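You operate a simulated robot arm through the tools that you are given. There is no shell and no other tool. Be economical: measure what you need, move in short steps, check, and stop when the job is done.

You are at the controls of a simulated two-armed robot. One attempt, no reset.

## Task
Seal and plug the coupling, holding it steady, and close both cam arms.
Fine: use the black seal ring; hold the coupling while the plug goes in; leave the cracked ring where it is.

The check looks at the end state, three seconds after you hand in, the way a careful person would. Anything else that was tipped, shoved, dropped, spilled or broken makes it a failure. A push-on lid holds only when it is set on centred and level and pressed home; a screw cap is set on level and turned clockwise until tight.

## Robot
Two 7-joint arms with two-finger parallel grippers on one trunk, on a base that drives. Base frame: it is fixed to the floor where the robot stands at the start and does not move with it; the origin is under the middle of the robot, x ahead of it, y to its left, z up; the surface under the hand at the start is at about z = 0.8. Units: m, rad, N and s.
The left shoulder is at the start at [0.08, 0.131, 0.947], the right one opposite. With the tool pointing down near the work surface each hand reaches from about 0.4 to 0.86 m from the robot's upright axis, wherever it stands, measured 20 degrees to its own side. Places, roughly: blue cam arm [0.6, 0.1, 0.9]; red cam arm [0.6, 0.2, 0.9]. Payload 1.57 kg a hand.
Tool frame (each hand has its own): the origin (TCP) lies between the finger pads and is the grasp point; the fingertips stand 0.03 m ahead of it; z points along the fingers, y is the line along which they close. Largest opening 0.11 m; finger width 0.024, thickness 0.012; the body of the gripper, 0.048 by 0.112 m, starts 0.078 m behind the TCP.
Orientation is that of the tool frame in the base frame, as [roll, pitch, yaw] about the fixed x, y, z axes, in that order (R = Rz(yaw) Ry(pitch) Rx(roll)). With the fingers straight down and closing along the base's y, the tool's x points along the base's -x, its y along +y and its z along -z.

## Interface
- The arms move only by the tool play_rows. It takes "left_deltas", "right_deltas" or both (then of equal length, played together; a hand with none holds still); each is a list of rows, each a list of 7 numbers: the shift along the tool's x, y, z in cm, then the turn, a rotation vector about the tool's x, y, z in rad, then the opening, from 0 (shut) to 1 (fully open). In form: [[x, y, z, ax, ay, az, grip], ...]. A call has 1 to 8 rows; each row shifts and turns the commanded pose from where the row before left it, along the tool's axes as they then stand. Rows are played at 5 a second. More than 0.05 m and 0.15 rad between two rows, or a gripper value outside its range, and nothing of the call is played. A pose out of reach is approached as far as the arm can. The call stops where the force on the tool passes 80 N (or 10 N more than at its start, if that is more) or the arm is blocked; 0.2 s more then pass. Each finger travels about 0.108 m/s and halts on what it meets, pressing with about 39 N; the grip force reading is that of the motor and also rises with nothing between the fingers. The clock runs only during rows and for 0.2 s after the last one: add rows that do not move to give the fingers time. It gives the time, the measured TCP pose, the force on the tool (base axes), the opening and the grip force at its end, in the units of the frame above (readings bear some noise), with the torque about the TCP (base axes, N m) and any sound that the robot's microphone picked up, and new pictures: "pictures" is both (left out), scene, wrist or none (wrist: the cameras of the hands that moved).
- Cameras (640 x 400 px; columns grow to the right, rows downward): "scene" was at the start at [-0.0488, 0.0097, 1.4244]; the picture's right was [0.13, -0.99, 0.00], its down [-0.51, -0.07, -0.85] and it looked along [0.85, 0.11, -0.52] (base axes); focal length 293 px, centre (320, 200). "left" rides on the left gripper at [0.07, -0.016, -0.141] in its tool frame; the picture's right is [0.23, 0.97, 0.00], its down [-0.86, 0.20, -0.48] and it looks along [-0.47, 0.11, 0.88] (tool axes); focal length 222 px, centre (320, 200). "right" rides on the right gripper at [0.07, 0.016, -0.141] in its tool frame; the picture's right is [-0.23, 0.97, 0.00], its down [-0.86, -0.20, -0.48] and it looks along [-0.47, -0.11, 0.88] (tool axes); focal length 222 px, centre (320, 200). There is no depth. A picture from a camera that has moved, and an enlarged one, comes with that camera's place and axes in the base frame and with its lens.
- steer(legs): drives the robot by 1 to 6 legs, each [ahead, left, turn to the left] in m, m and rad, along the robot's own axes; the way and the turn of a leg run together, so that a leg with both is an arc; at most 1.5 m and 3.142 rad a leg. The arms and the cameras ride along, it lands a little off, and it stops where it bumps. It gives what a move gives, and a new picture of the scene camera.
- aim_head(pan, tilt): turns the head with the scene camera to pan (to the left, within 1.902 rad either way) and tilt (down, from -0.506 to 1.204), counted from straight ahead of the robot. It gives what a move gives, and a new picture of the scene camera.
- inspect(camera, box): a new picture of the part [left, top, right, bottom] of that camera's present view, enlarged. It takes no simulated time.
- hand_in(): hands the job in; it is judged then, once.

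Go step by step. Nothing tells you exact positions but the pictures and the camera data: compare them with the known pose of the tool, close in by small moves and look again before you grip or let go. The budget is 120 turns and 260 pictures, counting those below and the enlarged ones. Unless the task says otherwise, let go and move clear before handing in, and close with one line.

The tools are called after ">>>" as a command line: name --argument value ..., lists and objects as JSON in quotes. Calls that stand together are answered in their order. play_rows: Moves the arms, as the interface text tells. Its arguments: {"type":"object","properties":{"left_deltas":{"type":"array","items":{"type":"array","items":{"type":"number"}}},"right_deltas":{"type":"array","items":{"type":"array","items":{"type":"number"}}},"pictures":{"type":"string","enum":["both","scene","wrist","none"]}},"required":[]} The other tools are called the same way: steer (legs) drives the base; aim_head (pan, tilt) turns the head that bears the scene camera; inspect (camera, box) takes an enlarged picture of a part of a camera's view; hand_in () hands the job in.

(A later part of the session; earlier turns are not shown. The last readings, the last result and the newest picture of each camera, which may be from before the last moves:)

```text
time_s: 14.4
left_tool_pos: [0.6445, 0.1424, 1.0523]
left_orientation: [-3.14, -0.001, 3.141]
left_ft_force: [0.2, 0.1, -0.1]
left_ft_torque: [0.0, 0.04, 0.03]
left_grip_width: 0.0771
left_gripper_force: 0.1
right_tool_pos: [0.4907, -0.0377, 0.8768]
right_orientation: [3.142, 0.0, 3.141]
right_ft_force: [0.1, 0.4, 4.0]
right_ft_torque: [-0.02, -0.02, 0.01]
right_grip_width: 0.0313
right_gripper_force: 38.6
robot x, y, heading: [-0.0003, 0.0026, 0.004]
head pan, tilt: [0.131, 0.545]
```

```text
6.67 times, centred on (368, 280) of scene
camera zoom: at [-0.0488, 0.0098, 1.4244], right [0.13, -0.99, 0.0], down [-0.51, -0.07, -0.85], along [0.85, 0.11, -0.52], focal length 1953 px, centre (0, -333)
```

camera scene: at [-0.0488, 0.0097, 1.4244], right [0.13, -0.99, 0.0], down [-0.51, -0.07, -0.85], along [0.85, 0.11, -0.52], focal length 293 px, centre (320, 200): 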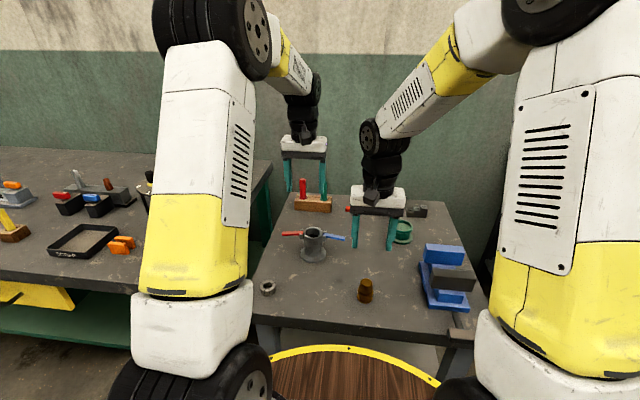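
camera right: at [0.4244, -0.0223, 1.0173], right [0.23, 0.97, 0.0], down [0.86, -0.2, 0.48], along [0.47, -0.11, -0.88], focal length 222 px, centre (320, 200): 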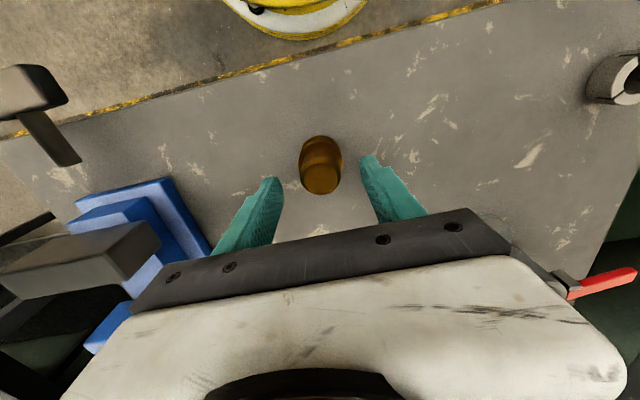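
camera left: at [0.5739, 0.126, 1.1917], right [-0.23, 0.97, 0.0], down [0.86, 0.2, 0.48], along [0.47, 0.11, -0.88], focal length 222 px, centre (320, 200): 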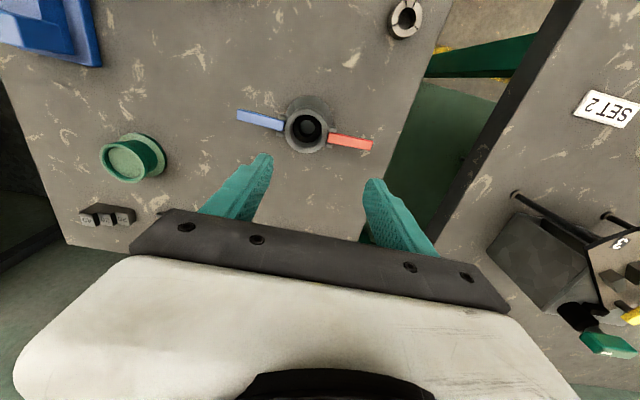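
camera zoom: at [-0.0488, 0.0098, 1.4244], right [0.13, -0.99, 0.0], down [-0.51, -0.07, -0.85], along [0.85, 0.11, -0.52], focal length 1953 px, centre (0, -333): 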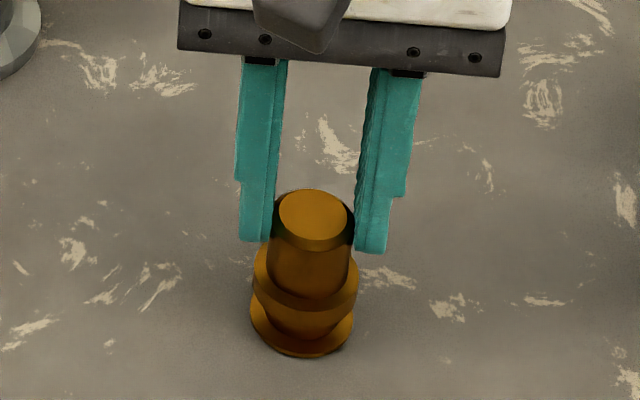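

The plug is gripped and centred in the fingers. I'll lift it, and at the same time pitch the left hand forward so it can hold the coupling body from the front.

>>> play_rows --right_deltas '[[0, 0, -2, 0, 0, 0, 0.2], [0, 0, -3, 0, 0, 0, 0.2], [0, 0, -3, 0, 0, 0, 0.2], [0, 0, -3, 0, 0, 0, 0.2], [0, 0, -3, 0, 0, 0, 0.2], [0, 0, 0, 0, 0, 0, 0.2], [0, 0, 0, 0, 0, 0, 0.2], [0, 0, 0, 0, 0, 0, 0.2]]' --left_deltas '[[0, 0, 0, 0, -0.137, 0, 0.8], [0, 0, 0, 0, -0.137, 0, 0.8], [0, 0, 0, 0, -0.137, 0, 0.8], [0, 0, 0, 0, -0.137, 0, 0.8], [0, 0, 0, 0, -0.137, 0, 0.8], [0, 0, 0, 0, -0.137, 0, 0.8], [0, 0, 0, 0, -0.137, 0, 0.8], [0, 0, 0, 0, 0, 0, 0.8]]'

```text
time_s: 16.2
left_tool_pos: [0.6441, 0.1436, 1.0518]
left_orientation: [-3.141, 0.96, 3.141]
left_ft_force: [-0.2, 0.3, 0.5]
left_ft_torque: [0.01, 0.0, -0.01]
left_grip_width: 0.0878
left_gripper_force: 0.0
right_tool_pos: [0.4897, -0.0383, 1.0186]
right_orientation: [3.14, 0.0, -3.141]
right_ft_force: [0.1, -0.4, -3.3]
right_ft_torque: [-0.02, -0.04, -0.02]
right_grip_width: 0.0311
right_gripper_force: 39.4
robot x, y, heading: [-0.0011, 0.0032, -0.001]
head pan, tilt: [0.131, 0.545]
camera scene: at [-0.0487, 0.0097, 1.4244], right [0.13, -0.99, 0.0], down [-0.51, -0.07, -0.85], along [0.85, 0.11, -0.52], focal length 293 px, centre (320, 200)
camera right: at [0.4208, -0.0221, 1.1583], right [0.23, 0.97, 0.0], down [0.86, -0.2, 0.48], along [0.47, -0.11, -0.88], focal length 222 px, centre (320, 200)
camera left: at [0.4876, 0.1256, 1.074], right [-0.13, 0.97, -0.19], down [0.1, 0.2, 0.97], along [0.99, 0.11, -0.12], focal length 222 px, centre (320, 200)
```

scene: 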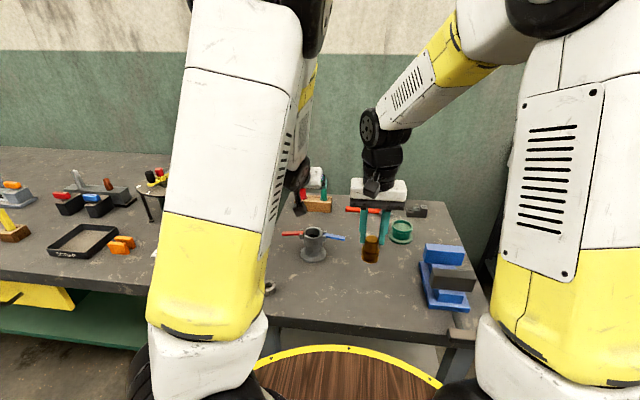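
right: 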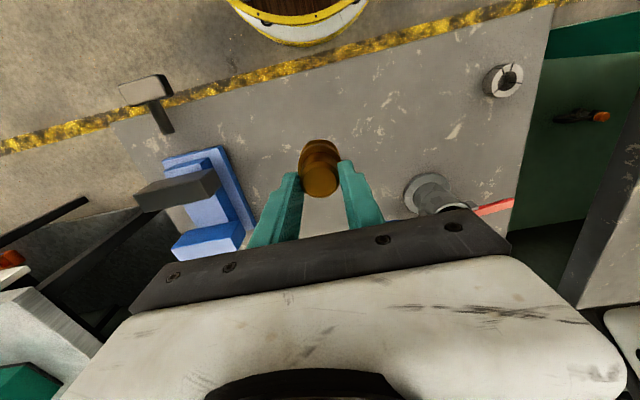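
left: 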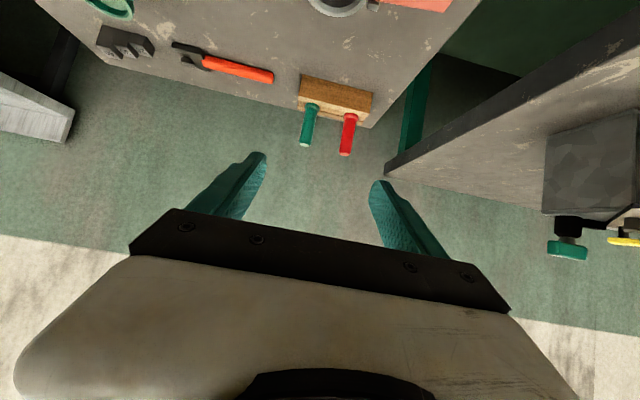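

>>> play_rows --left_deltas '[[4.42, -0.56, 0.22, 0, 0, 0, 0.8], [4.42, -0.56, 0.22, 0, 0, 0, 0.8], [4.42, -0.57, 0.22, 0, 0, 0, 0.8], [4.42, -0.57, 0.22, 0, 0, 0, 0.8], [0, 0, 0, 0, 0, 0, 0.8]]'

>>> inspect --camera "right" --box '[360, 120, 600, 270]'

```text
time_s: 17.4
left_tool_pos: [0.5601, 0.1196, 0.899]
left_orientation: [-3.141, 0.958, -3.141]
left_ft_force: [-0.8, 0.0, 0.0]
left_ft_torque: [-0.04, -0.01, -0.04]
left_grip_width: 0.0884
left_gripper_force: 0.0
left hand out of reach, approached as far as the arm can: row 4
right_tool_pos: [0.4896, -0.0375, 1.0179]
right_orientation: [3.141, -0.001, 3.14]
right_ft_force: [0.0, -0.1, -3.8]
right_ft_torque: [-0.03, 0.01, -0.02]
right_grip_width: 0.031
right_gripper_force: 39.1
robot x, y, heading: [-0.0021, 0.0029, 0.0]
head pan, tilt: [0.131, 0.545]
camera scene: at [-0.0488, 0.0097, 1.4244], right [0.13, -0.99, 0.0], down [-0.51, -0.07, -0.85], along [0.85, 0.11, -0.52], focal length 293 px, centre (320, 200)
camera left: at [0.4044, 0.1025, 0.9221], right [-0.13, 0.97, -0.19], down [0.1, 0.2, 0.97], along [0.99, 0.11, -0.12], focal length 222 px, centre (320, 200)
```

scene: 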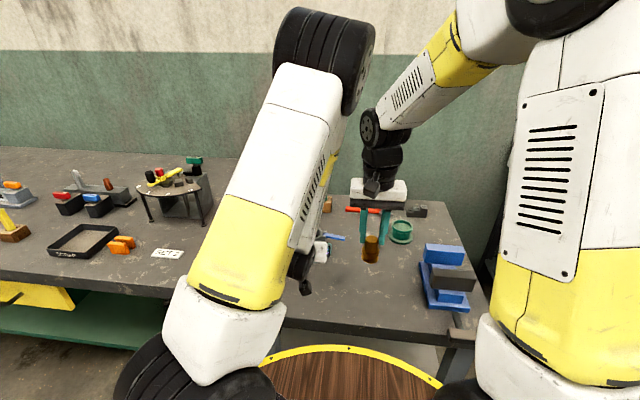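
left: 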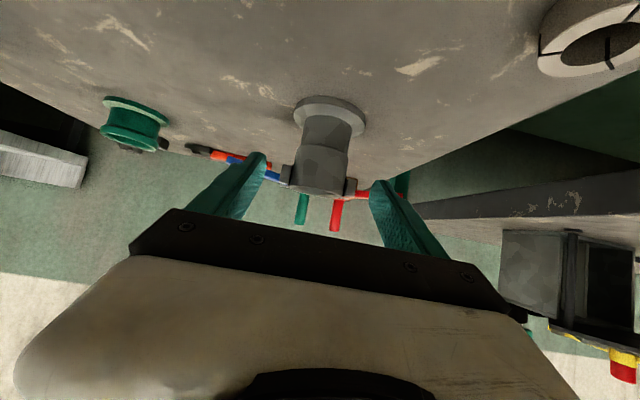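

```text
2.67 times, centred on (480, 195) of right
camera zoom: at [0.4208, -0.0221, 1.1582], right [0.23, 0.97, 0.0], down [0.86, -0.2, 0.48], along [0.47, -0.11, -0.88], focal length 592 px, centre (-107, 213)
```

zoom: 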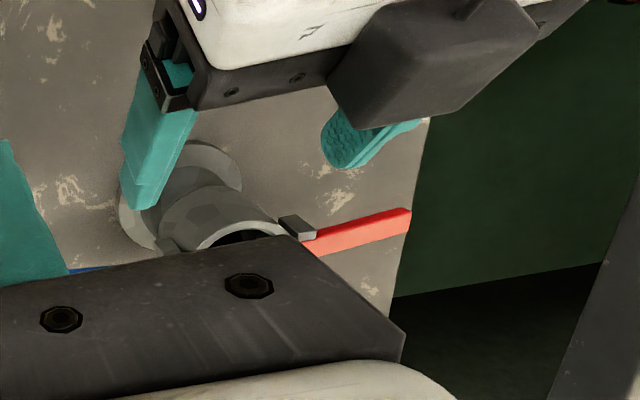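

The left hand is lined up in front of the coupling, under the cam lugs. I'll advance it along its approach line, still open.

>>> play_rows --left_deltas '[[0, 0.1, 3, 0, 0, 0, 0.8], [0, 0, 3, 0, 0, 0, 0.8], [0, 0, 2, 0, 0, 0, 0.8], [0, 0, 0, 0, 0, 0, 0.8]]'

>>> inspect --camera "right" --box '[360, 120, 600, 270]'

>>> inspect --camera "left" --box '[220, 80, 420, 205]'

```text
time_s: 18.4
left_tool_pos: [0.626, 0.1195, 0.8536]
left_orientation: [-3.141, 0.961, 3.14]
left_ft_force: [-0.1, -0.2, 0.5]
left_ft_torque: [-0.02, -0.03, 0.01]
left_grip_width: 0.088
left_gripper_force: 0.1
right_tool_pos: [0.489, -0.0377, 1.0164]
right_orientation: [3.141, 0.001, -3.141]
right_ft_force: [0.0, 0.0, -3.5]
right_ft_torque: [-0.01, -0.01, -0.01]
right_grip_width: 0.031
right_gripper_force: 38.9
robot x, y, heading: [0.0012, -0.0016, -0.002]
head pan, tilt: [0.131, 0.545]
camera scene: at [-0.0487, 0.0097, 1.4244], right [0.13, -0.99, 0.0], down [-0.51, -0.07, -0.85], along [0.85, 0.11, -0.52], focal length 293 px, centre (320, 200)
camera left: at [0.4697, 0.1025, 0.8767], right [-0.13, 0.97, -0.19], down [0.1, 0.2, 0.97], along [0.99, 0.11, -0.12], focal length 222 px, centre (320, 200)
```

scene: 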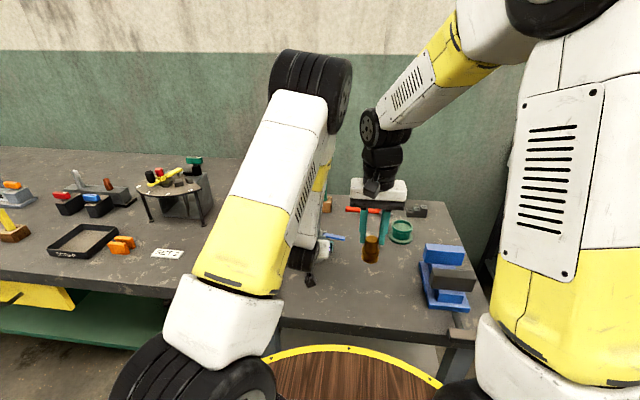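
left: 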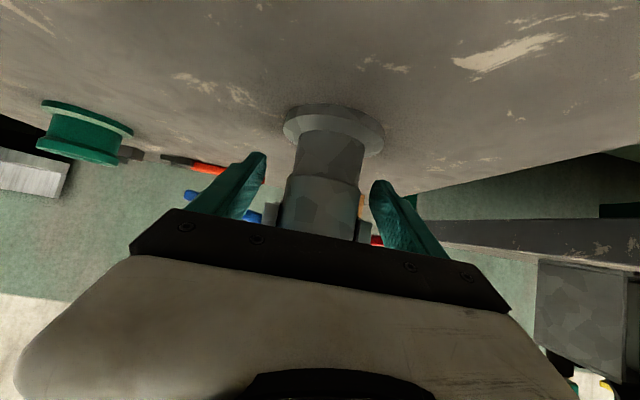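

```text
2.67 times, centred on (480, 195) of right
camera zoom: at [0.4208, -0.0222, 1.1582], right [0.23, 0.97, 0.0], down [0.86, -0.2, 0.48], along [0.47, -0.11, -0.88], focal length 592 px, centre (-107, 213)
```

zoom: 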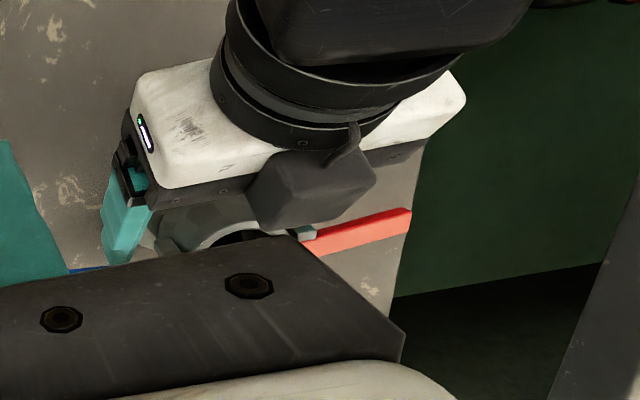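

```text
3.20 times, centred on (320, 142) of left
camera zoom: at [0.4697, 0.1025, 0.8767], right [-0.13, 0.97, -0.19], down [0.1, 0.2, 0.97], along [0.99, 0.11, -0.12], focal length 711 px, centre (320, 384)
```

zoom: 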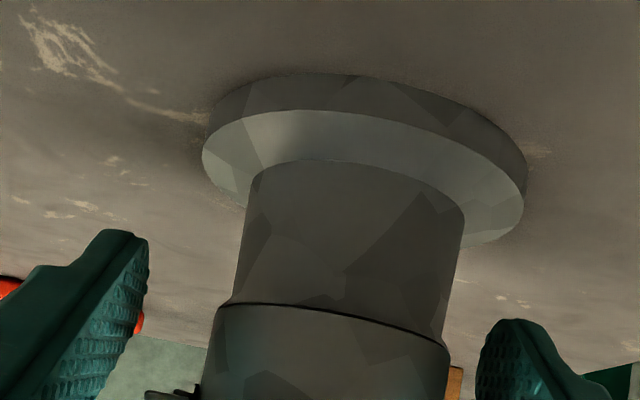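

>>> play_rows --left_deltas '[[0.3, 0.3, 0, 0, 0, 0, 0.75], [0, 0, 0, 0, 0, 0, 0.65], [0, 0, 0, 0, 0, 0, 0.6], [0, 0, 0, 0, 0, 0, 0.6]]' --pictures "none"

>>> inspect --camera "left" --box '[220, 80, 420, 205]'

```text
time_s: 19.4
left_tool_pos: [0.6244, 0.123, 0.85]
left_orientation: [-3.141, 0.959, 3.141]
left_ft_force: [0.0, -0.9, -0.6]
left_ft_torque: [-0.01, -0.03, 0.02]
left_grip_width: 0.066
left_gripper_force: 0.0
right_tool_pos: [0.4896, -0.0371, 1.0179]
right_orientation: [3.142, 0.0, 3.14]
right_ft_force: [-0.1, -0.2, -3.1]
right_ft_torque: [0.01, -0.01, 0.01]
right_grip_width: 0.0312
right_gripper_force: 39.2
robot x, y, heading: [-0.0013, -0.0026, -0.001]
head pan, tilt: [0.131, 0.545]
```

```text
3.20 times, centred on (320, 142) of left
camera zoom: at [0.4677, 0.1055, 0.874], right [-0.13, 0.97, -0.19], down [0.1, 0.2, 0.97], along [0.99, 0.11, -0.12], focal length 711 px, centre (320, 384)
```

zoom: 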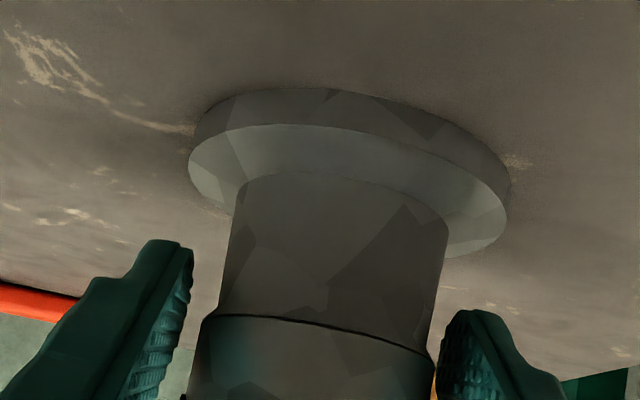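

>>> play_rows --left_deltas '[[0, 0.05, 0, 0, 0, 0, 0.52], [0, 0, 0, 0, 0, 0, 0.45], [0, 0, 0, 0, 0, 0, 0.42], [0, 0, 0, 0, 0, 0, 0.42]]' --pictures "none"

>>> inspect --camera "left" --box '[220, 80, 420, 205]'

>>> inspect --camera "right" --box '[360, 120, 600, 270]'

```text
time_s: 20.4
left_tool_pos: [0.6229, 0.1223, 0.8507]
left_orientation: [3.141, 0.96, -3.142]
left_ft_force: [0.0, -1.7, -0.2]
left_ft_torque: [0.0, -0.06, -0.04]
left_grip_width: 0.0574
left_gripper_force: 39.5
right_tool_pos: [0.4898, -0.0385, 1.0181]
right_orientation: [-3.141, 0.001, -3.14]
right_ft_force: [-0.1, -0.3, -3.4]
right_ft_torque: [-0.03, 0.0, -0.04]
right_grip_width: 0.0311
right_gripper_force: 38.8
robot x, y, heading: [-0.0014, -0.0008, 0.002]
head pan, tilt: [0.131, 0.545]
```

```text
3.20 times, centred on (320, 142) of left
camera zoom: at [0.4677, 0.1058, 0.874], right [-0.13, 0.97, -0.19], down [0.1, 0.2, 0.97], along [0.99, 0.11, -0.12], focal length 711 px, centre (320, 384)
```

zoom: 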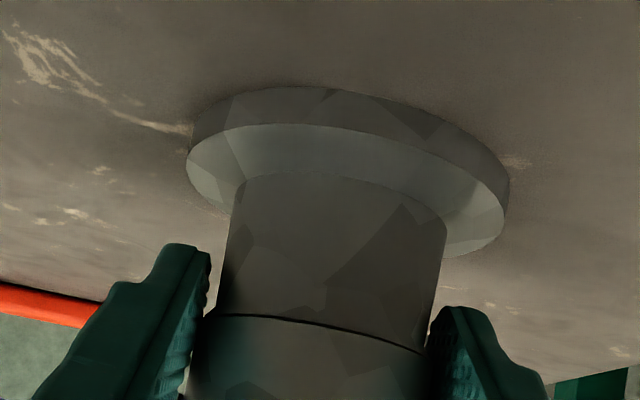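

```text
2.67 times, centred on (480, 195) of right
camera zoom: at [0.4209, -0.0222, 1.1582], right [0.23, 0.97, 0.0], down [0.86, -0.2, 0.48], along [0.47, -0.11, -0.88], focal length 592 px, centre (-107, 213)
```

zoom: 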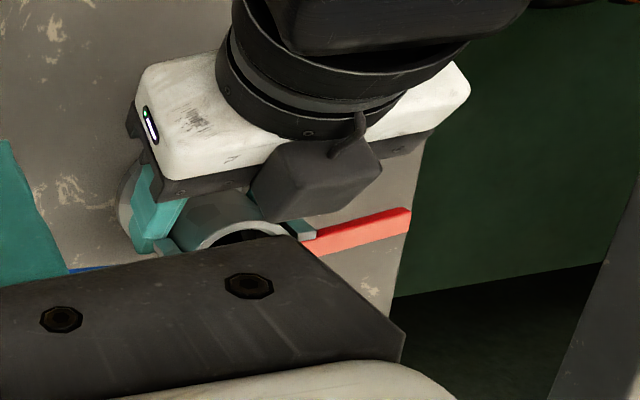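

The coupling is firmly held at 57 mm. Now I'll move the plug forward, then sideways over the coupling, watching clearance between the arms.

>>> play_rows --right_deltas '[[-3.75, 0, 0, 0, 0, 0, 0.2], [-3.75, 0, 0, 0, 0, 0, 0.2], [-3.75, 0, 0, 0, 0, 0, 0.2], [-3.75, 0, 0, 0, 0, 0, 0.2], [0, 2, 0, 0, 0, 0, 0.2], [0, 2, 0, 0, 0, 0, 0.2], [0, 2, 0, 0, 0, 0, 0.2], [0, 0, 0, 0, 0, 0, 0.2]]'

```text
time_s: 22.2
left_tool_pos: [0.6231, 0.1228, 0.8511]
left_orientation: [3.141, 0.958, 3.141]
left_ft_force: [-1.9, 0.8, 0.2]
left_ft_torque: [-0.07, 0.01, 0.01]
left_grip_width: 0.0577
left_gripper_force: 39.2
right_tool_pos: [0.6403, 0.0205, 1.0177]
right_orientation: [3.14, 0.0, -3.142]
right_ft_force: [0.1, 0.3, -2.8]
right_ft_torque: [0.01, 0.02, 0.01]
right_grip_width: 0.0313
right_gripper_force: 38.7
robot x, y, heading: [-0.0028, 0.0005, 0.0]
head pan, tilt: [0.131, 0.545]
camera scene: at [-0.0485, 0.0097, 1.4244], right [0.13, -0.99, 0.0], down [-0.51, -0.07, -0.85], along [0.85, 0.11, -0.52], focal length 293 px, centre (320, 200)
camera right: at [0.5714, 0.0373, 1.1586], right [0.23, 0.97, 0.0], down [0.86, -0.2, 0.48], along [0.47, -0.11, -0.88], focal length 222 px, centre (320, 200)
```

scene: 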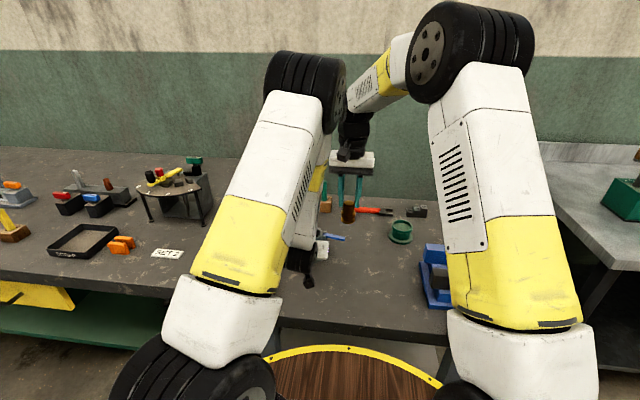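
right: 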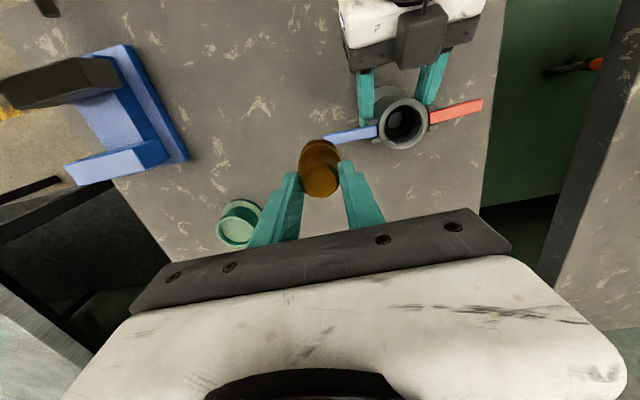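

>>> play_rows --right_deltas '[[0, 1.5, 0, 0, 0, 0, 0.2], [0, 1.5, 0, 0, 0, 0, 0.2], [0, 1.5, 0, 0, 0, 0, 0.2], [0, 0, 0, 0, 0, 0, 0.2]]' --pictures "scene"

>>> inspect --camera "scene" --box '[250, 20, 442, 140]'

>>> inspect --camera "right" --box '[260, 0, 500, 150]'

```text
time_s: 23.2
left_tool_pos: [0.6239, 0.1225, 0.8517]
left_orientation: [-3.141, 0.958, -3.141]
left_ft_force: [-0.4, 1.1, 0.4]
left_ft_torque: [0.01, 0.07, -0.06]
left_grip_width: 0.0579
left_gripper_force: 39.0
right_tool_pos: [0.6402, 0.0671, 1.0192]
right_orientation: [3.141, 0.001, 3.14]
right_ft_force: [0.1, -0.7, -2.9]
right_ft_torque: [-0.04, 0.01, -0.01]
right_grip_width: 0.0313
right_gripper_force: 39.2
robot x, y, heading: [0.0037, 0.0025, -0.001]
head pan, tilt: [0.131, 0.545]
camera scene: at [-0.0485, 0.0097, 1.4244], right [0.13, -0.99, 0.0], down [-0.51, -0.07, -0.85], along [0.85, 0.11, -0.52], focal length 293 px, centre (320, 200)
```

scene: 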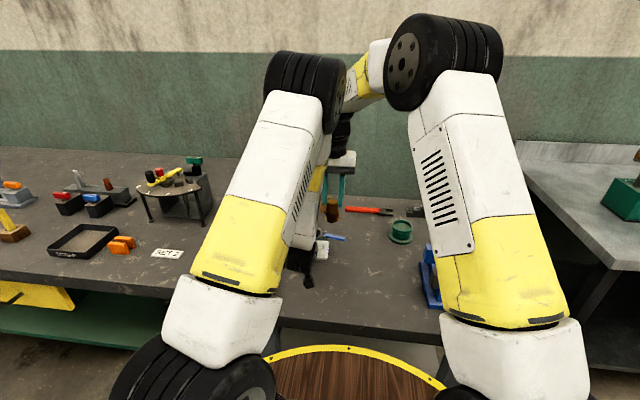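

```text
3.33 times, centred on (346, 80) of scene
camera zoom: at [-0.0485, 0.0097, 1.4244], right [0.13, -0.99, 0.0], down [-0.51, -0.07, -0.85], along [0.85, 0.11, -0.52], focal length 977 px, centre (233, 600)
```

zoom: 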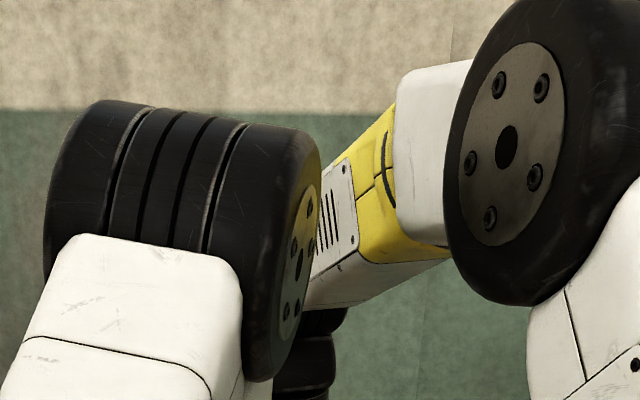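

```text
2.67 times, centred on (380, 75) of right
camera zoom: at [0.5714, 0.0828, 1.1584], right [0.23, 0.97, 0.0], down [0.86, -0.2, 0.48], along [0.47, -0.11, -0.88], focal length 592 px, centre (160, 533)
```

zoom: 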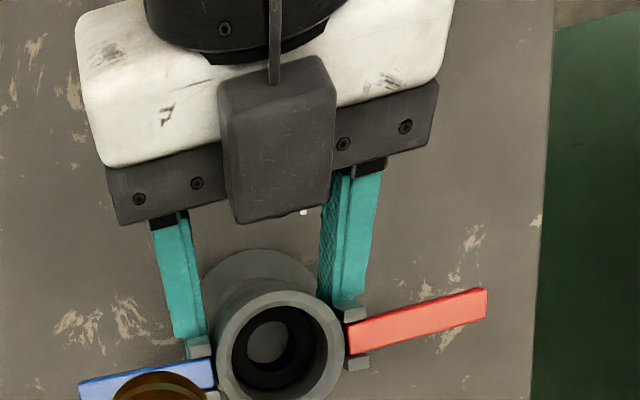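

>>> play_rows --right_deltas '[[0, 2, 0, 0, 0, 0, 0.2], [0, 2, 0, 0, 0, 0, 0.2], [0, 1.5, 0, 0, 0, 0, 0.2], [0, 0, 0, 0, 0, 0, 0.2], [0, 0, 0, 0, 0, 0, 0.2]]'

>>> inspect --camera "right" --box '[240, 90, 400, 190]'

>>> inspect --camera "scene" --box '[280, 140, 376, 200]'

```text
time_s: 24.4
left_tool_pos: [0.6226, 0.1308, 0.8501]
left_orientation: [3.14, 0.96, -3.131]
left_ft_force: [0.5, 3.9, 7.5]
left_ft_torque: [-0.29, 0.24, -0.02]
left_grip_width: 0.0577
left_gripper_force: 38.9
right_tool_pos: [0.6443, 0.1143, 1.0227]
right_orientation: [3.139, 0.007, 3.125]
right_ft_force: [-0.6, 0.6, -2.7]
right_ft_torque: [0.03, 0.01, -0.02]
right_grip_width: 0.031
right_gripper_force: 39.5
robot x, y, heading: [0.0003, -0.0017, -0.003]
head pan, tilt: [0.131, 0.545]
camera scene: at [-0.0488, 0.0098, 1.4244], right [0.13, -0.99, 0.0], down [-0.51, -0.07, -0.85], along [0.85, 0.11, -0.52], focal length 293 px, centre (320, 200)
camera right: at [0.5751, 0.13, 1.1621], right [0.24, 0.97, 0.0], down [0.85, -0.21, 0.48], along [0.47, -0.11, -0.88], focal length 222 px, centre (320, 200)
```

scene: 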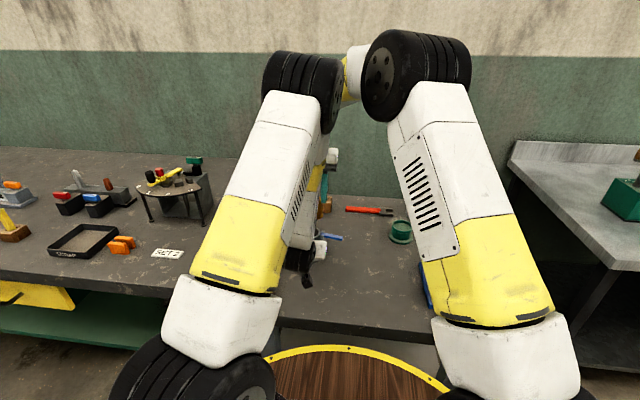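
right: 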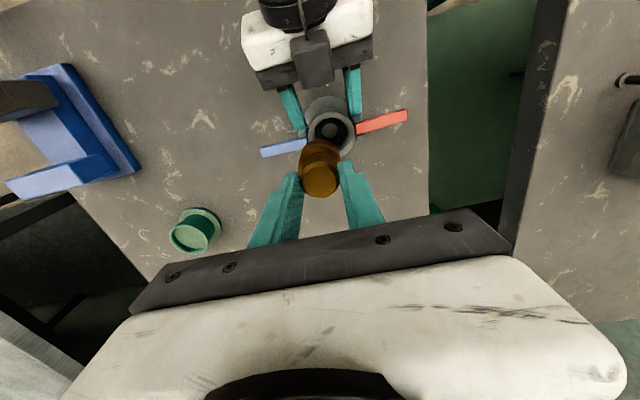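

```text
4.00 times, centred on (320, 140) of right
camera zoom: at [0.5751, 0.13, 1.1621], right [0.24, 0.97, 0.0], down [0.85, -0.21, 0.48], along [0.47, -0.11, -0.88], focal length 888 px, centre (320, 440)
```

zoom: 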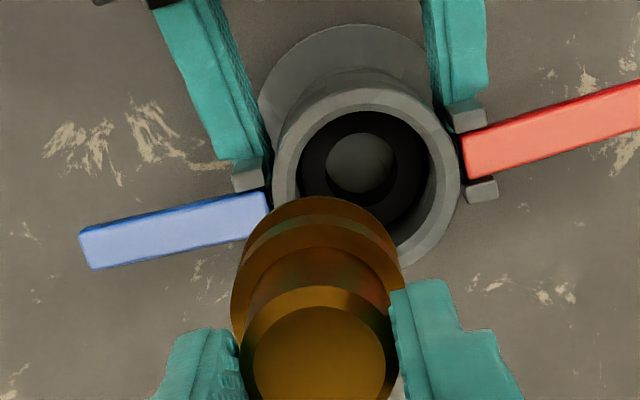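

```text
6.67 times, centred on (328, 170) of scene
camera zoom: at [-0.0488, 0.0098, 1.4244], right [0.13, -0.99, 0.0], down [-0.51, -0.07, -0.85], along [0.85, 0.11, -0.52], focal length 1953 px, centre (267, 400)
```

zoom: 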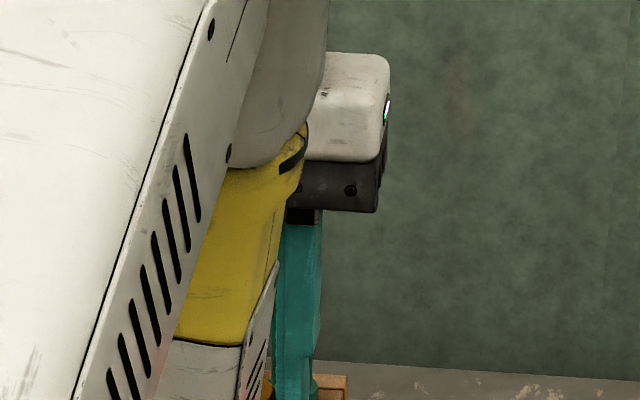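

The arms touched: the left hand was pushed about 8 mm, and the elbows crowd each other when the holding hand comes straight from the front. I'll back the right hand off, then re-hold the coupling from the front-left so the elbows are further apart.

>>> play_rows --right_deltas '[[0, -2, 0, 0, 0, 0, 0.2], [0, -3, 0, 0, 0, 0, 0.2], [0, -3, 0, 0, 0, 0, 0.2], [0, -3, 0, 0, 0, 0, 0.2], [0, 0, 0, 0, 0, 0, 0.2]]'

>>> inspect --camera "right" --box '[330, 30, 490, 130]'

```text
time_s: 25.6
left_tool_pos: [0.6236, 0.1234, 0.8519]
left_orientation: [-3.141, 0.959, -3.141]
left_ft_force: [-1.1, -1.1, -0.7]
left_ft_torque: [-0.05, -0.15, -0.08]
left_grip_width: 0.0579
left_gripper_force: 39.0
right_tool_pos: [0.6398, 0.0125, 1.0182]
right_orientation: [3.14, -0.001, -3.142]
right_ft_force: [-1.0, 0.3, -2.6]
right_ft_torque: [-0.02, 0.02, -0.01]
right_grip_width: 0.0311
right_gripper_force: 38.6
robot x, y, heading: [-0.0034, 0.0016, -0.0]
head pan, tilt: [0.131, 0.545]
camera scene: at [-0.0486, 0.0097, 1.4244], right [0.13, -0.99, 0.0], down [-0.51, -0.07, -0.85], along [0.85, 0.11, -0.52], focal length 293 px, centre (320, 200)
camera right: at [0.5709, 0.0276, 1.1583], right [0.23, 0.97, 0.0], down [0.86, -0.2, 0.48], along [0.47, -0.11, -0.88], focal length 222 px, centre (320, 200)
```

scene: 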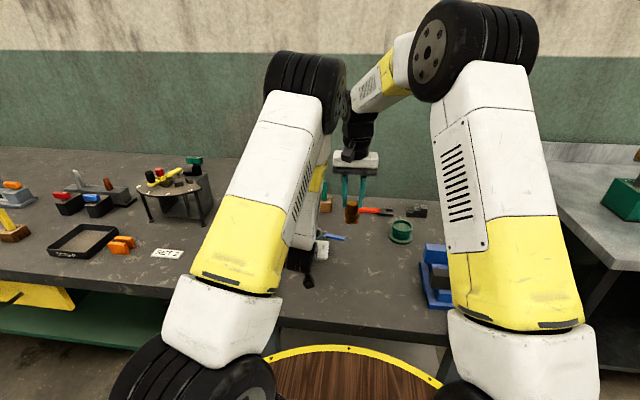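
right: 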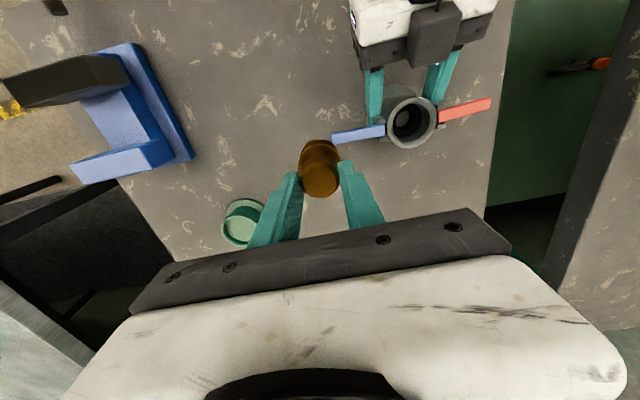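

```text
4.00 times, centred on (410, 80) of right
camera zoom: at [0.5709, 0.0276, 1.1583], right [0.23, 0.97, 0.0], down [0.86, -0.2, 0.48], along [0.47, -0.11, -0.88], focal length 888 px, centre (-40, 680)
```

zoom: 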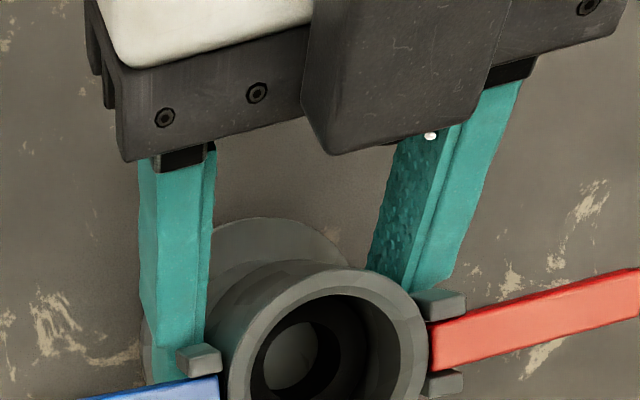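

The left hand sprang back and the coupling is unmoved. I'll release it, back out, and yaw the left hand.

>>> play_rows --left_deltas '[[0, 0, 0, 0, 0, 0, 0.62], [0, 0, 0, 0, 0, 0, 0.62], [0, 0, -3.5, 0, 0, 0, 0.62], [0, 0, -3.5, 0, 0, 0, 0.62], [0.4, 4.3, 0, 0, 0, 0, 0.62], [0, 0, 0, 0.1074, 0, 0.075, 0.62], [0, 0, 0, 0.1074, 0, 0.075, 0.62], [0, 0, 0, 0.1074, 0, 0.075, 0.62]]' --pictures "none"

>>> play_rows --left_deltas '[[0, 0, 0, 0.1074, 0, 0.075, 0.62], [0, 0, 0, 0, -0.087, 0, 0.62], [0, 0, 0, 0, 0, 0, 0.62]]'

>>> inspect --camera "right" --box '[330, 0, 530, 125]'

```text
time_s: 27.4
left_tool_pos: [0.5647, 0.1654, 0.8872]
left_orientation: [-3.14, 0.958, 2.747]
left_ft_force: [0.0, 1.0, 0.0]
left_ft_torque: [-0.01, 0.01, 0.04]
left_grip_width: 0.0681
left_gripper_force: 0.0
right_tool_pos: [0.6404, 0.0119, 1.0179]
right_orientation: [3.141, 0.0, -3.141]
right_ft_force: [0.2, 0.9, -3.0]
right_ft_torque: [0.04, 0.03, 0.0]
right_grip_width: 0.0312
right_gripper_force: 39.0
robot x, y, heading: [-0.0026, -0.0003, 0.001]
head pan, tilt: [0.131, 0.545]
```

```text
time_s: 28.2
left_tool_pos: [0.5645, 0.1658, 0.8876]
left_orientation: [-3.14, 1.049, 2.619]
left_ft_force: [0.8, -0.3, 0.1]
left_ft_torque: [0.02, 0.0, 0.0]
left_grip_width: 0.0681
left_gripper_force: 0.1
right_tool_pos: [0.6403, 0.011, 1.0171]
right_orientation: [3.141, 0.001, -3.14]
right_ft_force: [0.6, 0.5, -3.5]
right_ft_torque: [-0.01, 0.02, 0.03]
right_grip_width: 0.0312
right_gripper_force: 39.0
robot x, y, heading: [0.0012, -0.0006, -0.004]
head pan, tilt: [0.131, 0.545]
camera scene: at [-0.0487, 0.0097, 1.4244], right [0.13, -0.99, 0.0], down [-0.51, -0.07, -0.85], along [0.85, 0.11, -0.52], focal length 293 px, centre (320, 200)
camera left: at [0.42, 0.2295, 0.8971], right [0.39, 0.9, -0.2], down [0.11, 0.17, 0.98], along [0.91, -0.4, -0.04], focal length 222 px, centre (320, 200)
```

scene: 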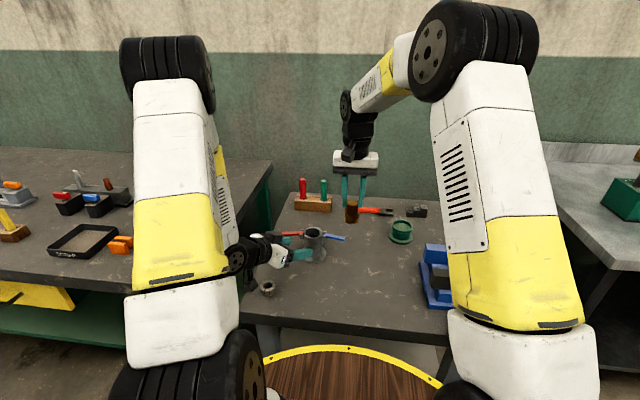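
left: 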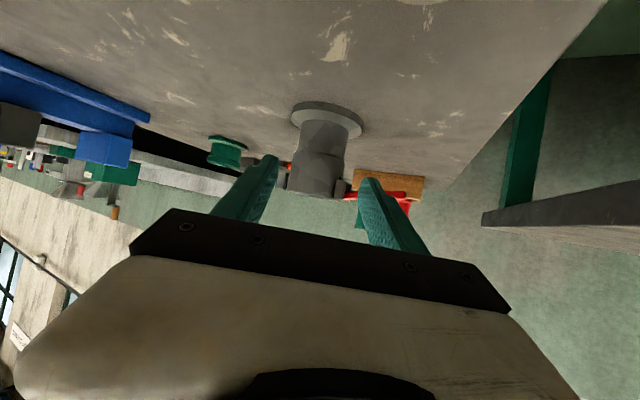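

```text
3.20 times, centred on (430, 62) of right
camera zoom: at [0.571, 0.0276, 1.1585], right [0.23, 0.97, 0.0], down [0.86, -0.2, 0.48], along [0.47, -0.11, -0.88], focal length 711 px, centre (-32, 640)
```

zoom: 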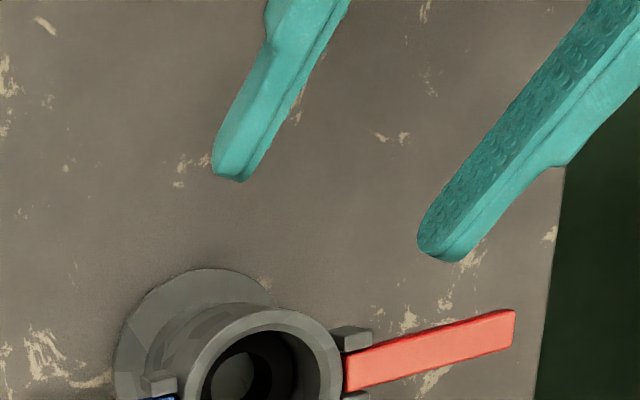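

The elbow swung well to the left, so there is plenty of room now. I'll advance toward the coupling.

>>> play_rows --left_deltas '[[0, 0, 2.5, 0, 0, 0, 0.62], [0, 0, 2.5, 0, 0, 0, 0.62], [0, 0, 0, 0, 0, 0, 0.62]]' --pictures "none"

>>> inspect --camera "right" --box '[330, 20, 490, 120]'

>>> inspect --camera "left" --box '[220, 80, 420, 205]'

>>> inspect --camera "scene" --box '[240, 210, 368, 290]'

```text
time_s: 29.0
left_tool_pos: [0.6022, 0.1442, 0.8622]
left_orientation: [-3.141, 1.046, 2.619]
left_ft_force: [0.8, 0.8, -0.3]
left_ft_torque: [0.01, 0.05, -0.02]
left_grip_width: 0.0683
left_gripper_force: 0.1
right_tool_pos: [0.6383, 0.0118, 1.0169]
right_orientation: [-3.141, 0.0, -3.141]
right_ft_force: [0.6, 0.5, -3.5]
right_ft_torque: [-0.01, 0.04, -0.02]
right_grip_width: 0.0309
right_gripper_force: 39.1
robot x, y, heading: [0.0026, -0.0024, -0.004]
head pan, tilt: [0.131, 0.545]
```

```text
4.00 times, centred on (410, 70) of right
camera zoom: at [0.571, 0.0277, 1.1585], right [0.23, 0.97, 0.0], down [0.86, -0.2, 0.48], along [0.47, -0.11, -0.88], focal length 888 px, centre (-40, 720)
```

zoom: 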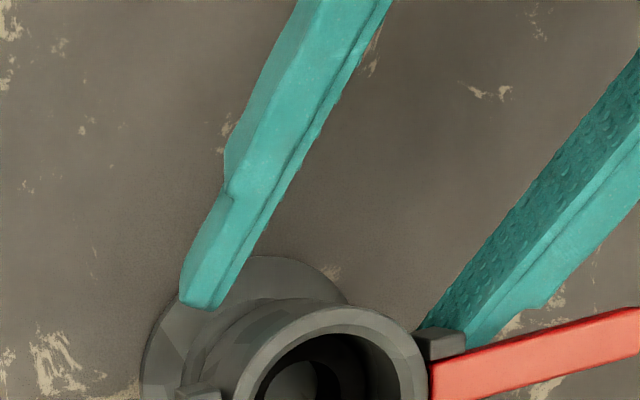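

```text
3.20 times, centred on (320, 142) of left
camera zoom: at [0.4573, 0.2077, 0.8725], right [0.39, 0.9, -0.2], down [0.11, 0.17, 0.98], along [0.91, -0.4, -0.04], focal length 711 px, centre (320, 384)
```

zoom: 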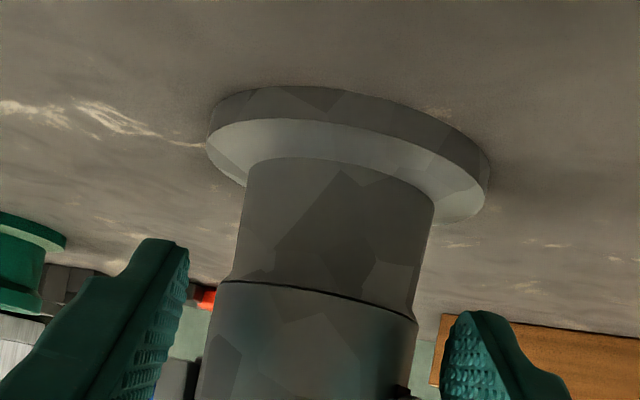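

```text
5.00 times, centred on (304, 250) of scene
camera zoom: at [-0.0487, 0.0098, 1.4244], right [0.13, -0.99, 0.0], down [-0.51, -0.07, -0.85], along [0.85, 0.11, -0.52], focal length 1465 px, centre (400, -50)
```

zoom: 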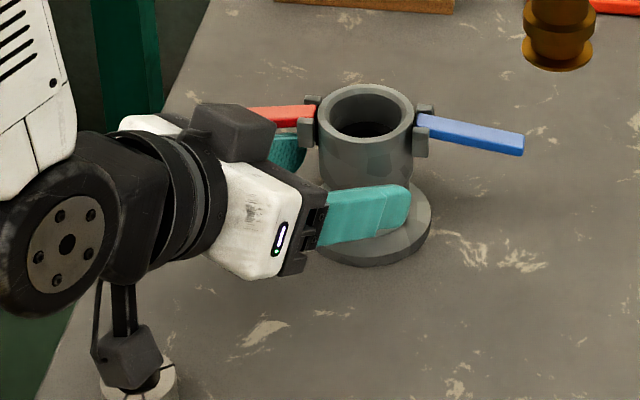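

>>> play_rows --left_deltas '[[0, 0, 1.4, 0, 0, 0, 0.62], [0, 0, 1.3, 0, 0, 0, 0.62], [0, 0, 0, 0, 0, 0, 0.62]]' --pictures "none"

>>> inspect --camera "right" --box '[330, 20, 490, 120]'

>>> inspect --camera "left" --box '[220, 80, 420, 205]'

>>> inspect --camera "scene" --box '[240, 210, 368, 290]'

```text
time_s: 29.8
left_tool_pos: [0.6209, 0.1315, 0.8493]
left_orientation: [-3.139, 1.046, 2.62]
left_ft_force: [-1.1, 0.1, 0.0]
left_ft_torque: [-0.02, -0.02, -0.01]
left_grip_width: 0.068
left_gripper_force: 0.1
right_tool_pos: [0.6407, 0.0119, 1.0173]
right_orientation: [3.141, 0.0, 3.141]
right_ft_force: [-0.2, 0.0, -3.5]
right_ft_torque: [0.02, -0.04, -0.04]
right_grip_width: 0.0313
right_gripper_force: 38.8
robot x, y, heading: [-0.0003, -0.0004, 0.0]
head pan, tilt: [0.131, 0.545]
```

```text
4.00 times, centred on (410, 70) of right
camera zoom: at [0.5711, 0.0276, 1.1585], right [0.23, 0.97, 0.0], down [0.86, -0.2, 0.48], along [0.47, -0.11, -0.88], focal length 888 px, centre (-40, 720)
```

zoom: 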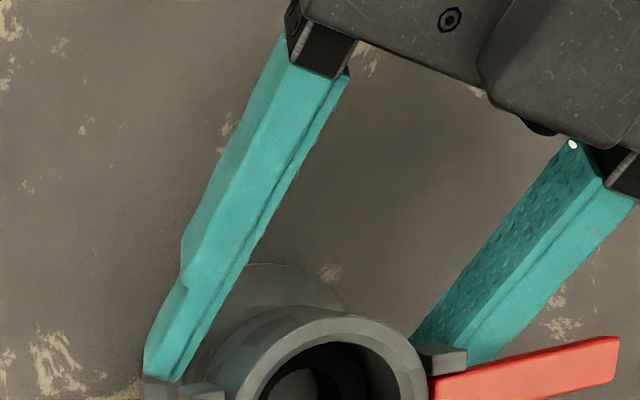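

```text
3.20 times, centred on (320, 142) of left
camera zoom: at [0.4777, 0.196, 0.859], right [0.39, 0.9, -0.2], down [0.11, 0.17, 0.98], along [0.91, -0.4, -0.04], focal length 711 px, centre (320, 384)
```

zoom: 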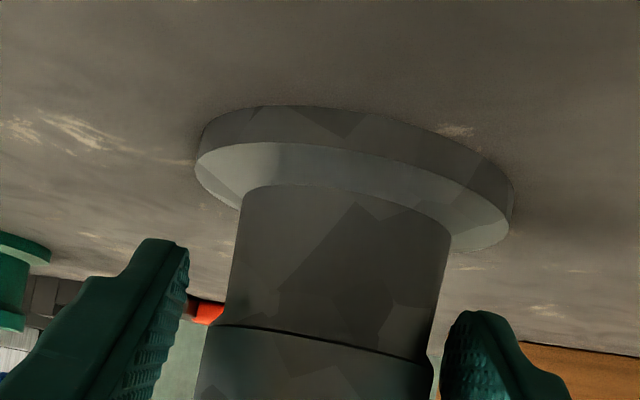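

```text
5.00 times, centred on (304, 250) of scene
camera zoom: at [-0.0486, 0.0097, 1.4244], right [0.13, -0.99, 0.0], down [-0.51, -0.07, -0.85], along [0.85, 0.11, -0.52], focal length 1465 px, centre (400, -50)
```

zoom: 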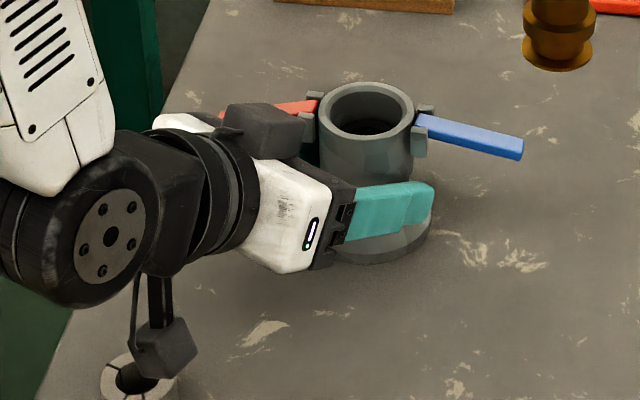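

>>> play_rows --left_deltas '[[0, 0.15, 0.4, 0, 0, 0, 0.62], [0, 0, 0, 0, 0, 0, 0.55], [0, 0, 0, 0, 0, 0, 0.48], [0, 0, 0, 0, 0, 0, 0.42], [0, 0, 0, 0, 0, 0, 0.42]]' --pictures "none"

>>> inspect --camera "right" --box '[330, 40, 490, 140]'

>>> inspect --camera "scene" --box '[240, 210, 368, 290]'

```text
time_s: 31.0
left_tool_pos: [0.6254, 0.1314, 0.8484]
left_orientation: [-3.141, 1.047, 2.618]
left_ft_force: [3.0, 0.6, 0.5]
left_ft_torque: [0.05, -0.13, 0.06]
left_grip_width: 0.0565
left_gripper_force: 38.8
right_tool_pos: [0.6394, 0.0138, 1.0186]
right_orientation: [3.141, 0.002, -3.14]
right_ft_force: [0.8, -0.3, -4.4]
right_ft_torque: [0.02, 0.03, -0.04]
right_grip_width: 0.0309
right_gripper_force: 39.1
robot x, y, heading: [0.0017, -0.0022, 0.003]
head pan, tilt: [0.131, 0.545]
```

```text
4.00 times, centred on (410, 90) of right
camera zoom: at [0.5712, 0.0277, 1.1585], right [0.23, 0.97, 0.0], down [0.86, -0.2, 0.48], along [0.47, -0.11, -0.88], focal length 888 px, centre (-40, 640)
```

zoom: 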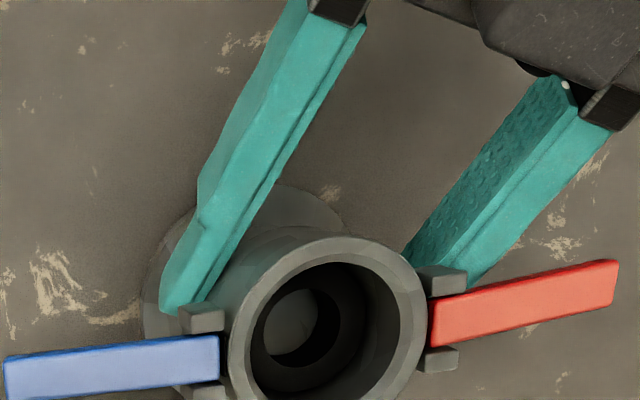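

```text
5.00 times, centred on (304, 250) of scene
camera zoom: at [-0.0485, 0.0098, 1.4244], right [0.13, -0.99, 0.0], down [-0.51, -0.07, -0.85], along [0.85, 0.11, -0.52], focal length 1465 px, centre (400, -50)
```

zoom: 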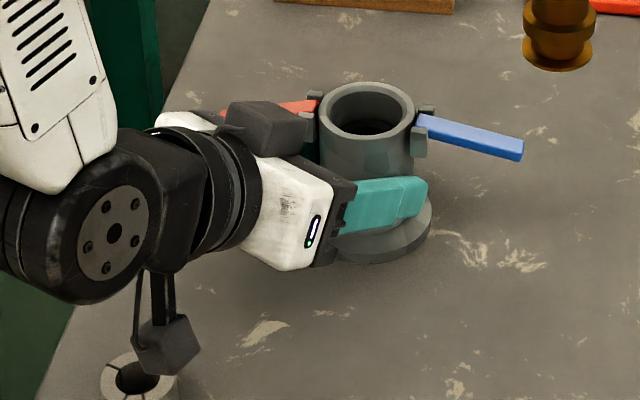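

>>> play_rows --right_deltas '[[0, 2, 0, 0, 0, 0, 0.2], [0, 2, 0, 0, 0, 0, 0.2], [0, 2, 0, 0, 0, 0, 0.2], [0, 2, 0, 0, 0, 0, 0.2], [0, 1.5, 0, 0, 0, 0, 0.2], [0, 1.4, 0, 0, 0, 0, 0.2], [0, 0, 0, 0, 0, 0, 0.2]]'

>>> inspect --camera "right" --box '[240, 90, 400, 190]'

>>> inspect --camera "scene" --box '[256, 160, 384, 240]'

```text
time_s: 32.6
left_tool_pos: [0.6248, 0.1317, 0.8481]
left_orientation: [-3.14, 1.048, 2.619]
left_ft_force: [2.8, 2.4, 5.7]
left_ft_torque: [-0.06, -0.18, 0.02]
left_grip_width: 0.057
left_gripper_force: 39.3
right_tool_pos: [0.6395, 0.1213, 1.0177]
right_orientation: [-3.141, 0.001, 3.141]
right_ft_force: [0.1, 0.4, -3.3]
right_ft_torque: [0.04, 0.03, -0.01]
right_grip_width: 0.0308
right_gripper_force: 38.9
robot x, y, heading: [-0.0008, 0.0027, 0.003]
head pan, tilt: [0.131, 0.545]
camera scene: at [-0.0487, 0.0098, 1.4244], right [0.13, -0.99, 0.0], down [-0.51, -0.07, -0.85], along [0.85, 0.11, -0.52], focal length 293 px, centre (320, 200)
camera right: at [0.571, 0.137, 1.1583], right [0.23, 0.97, 0.0], down [0.86, -0.2, 0.48], along [0.47, -0.11, -0.88], focal length 222 px, centre (320, 200)
```

scene: 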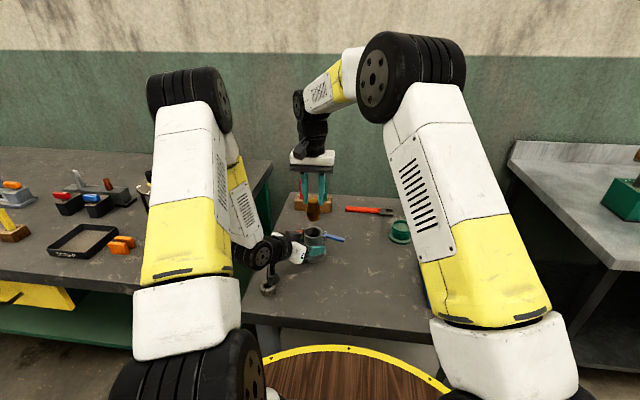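
right: 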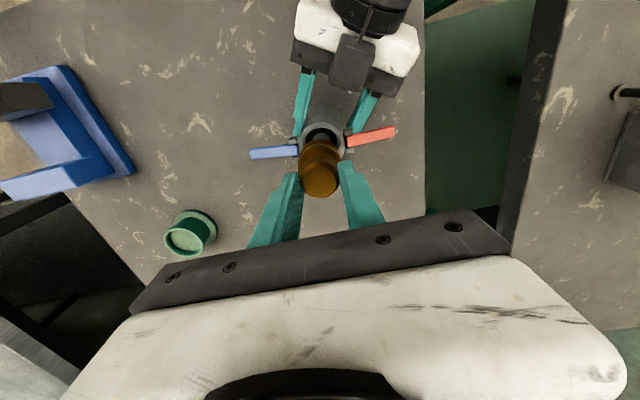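

```text
4.00 times, centred on (320, 140) of right
camera zoom: at [0.571, 0.137, 1.1583], right [0.23, 0.97, 0.0], down [0.86, -0.2, 0.48], along [0.47, -0.11, -0.88], focal length 888 px, centre (320, 440)
```

zoom: 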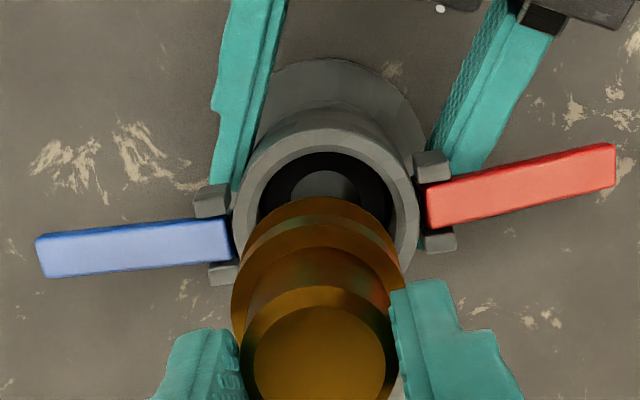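

```text
5.00 times, centred on (320, 200) of scene
camera zoom: at [-0.0487, 0.0098, 1.4244], right [0.13, -0.99, 0.0], down [-0.51, -0.07, -0.85], along [0.85, 0.11, -0.52], focal length 1465 px, centre (320, 200)
```

zoom: 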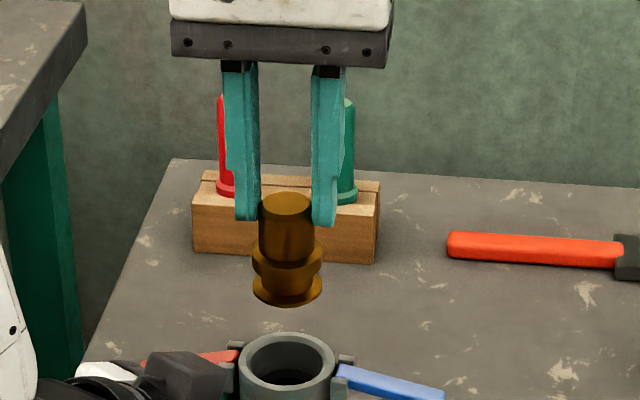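

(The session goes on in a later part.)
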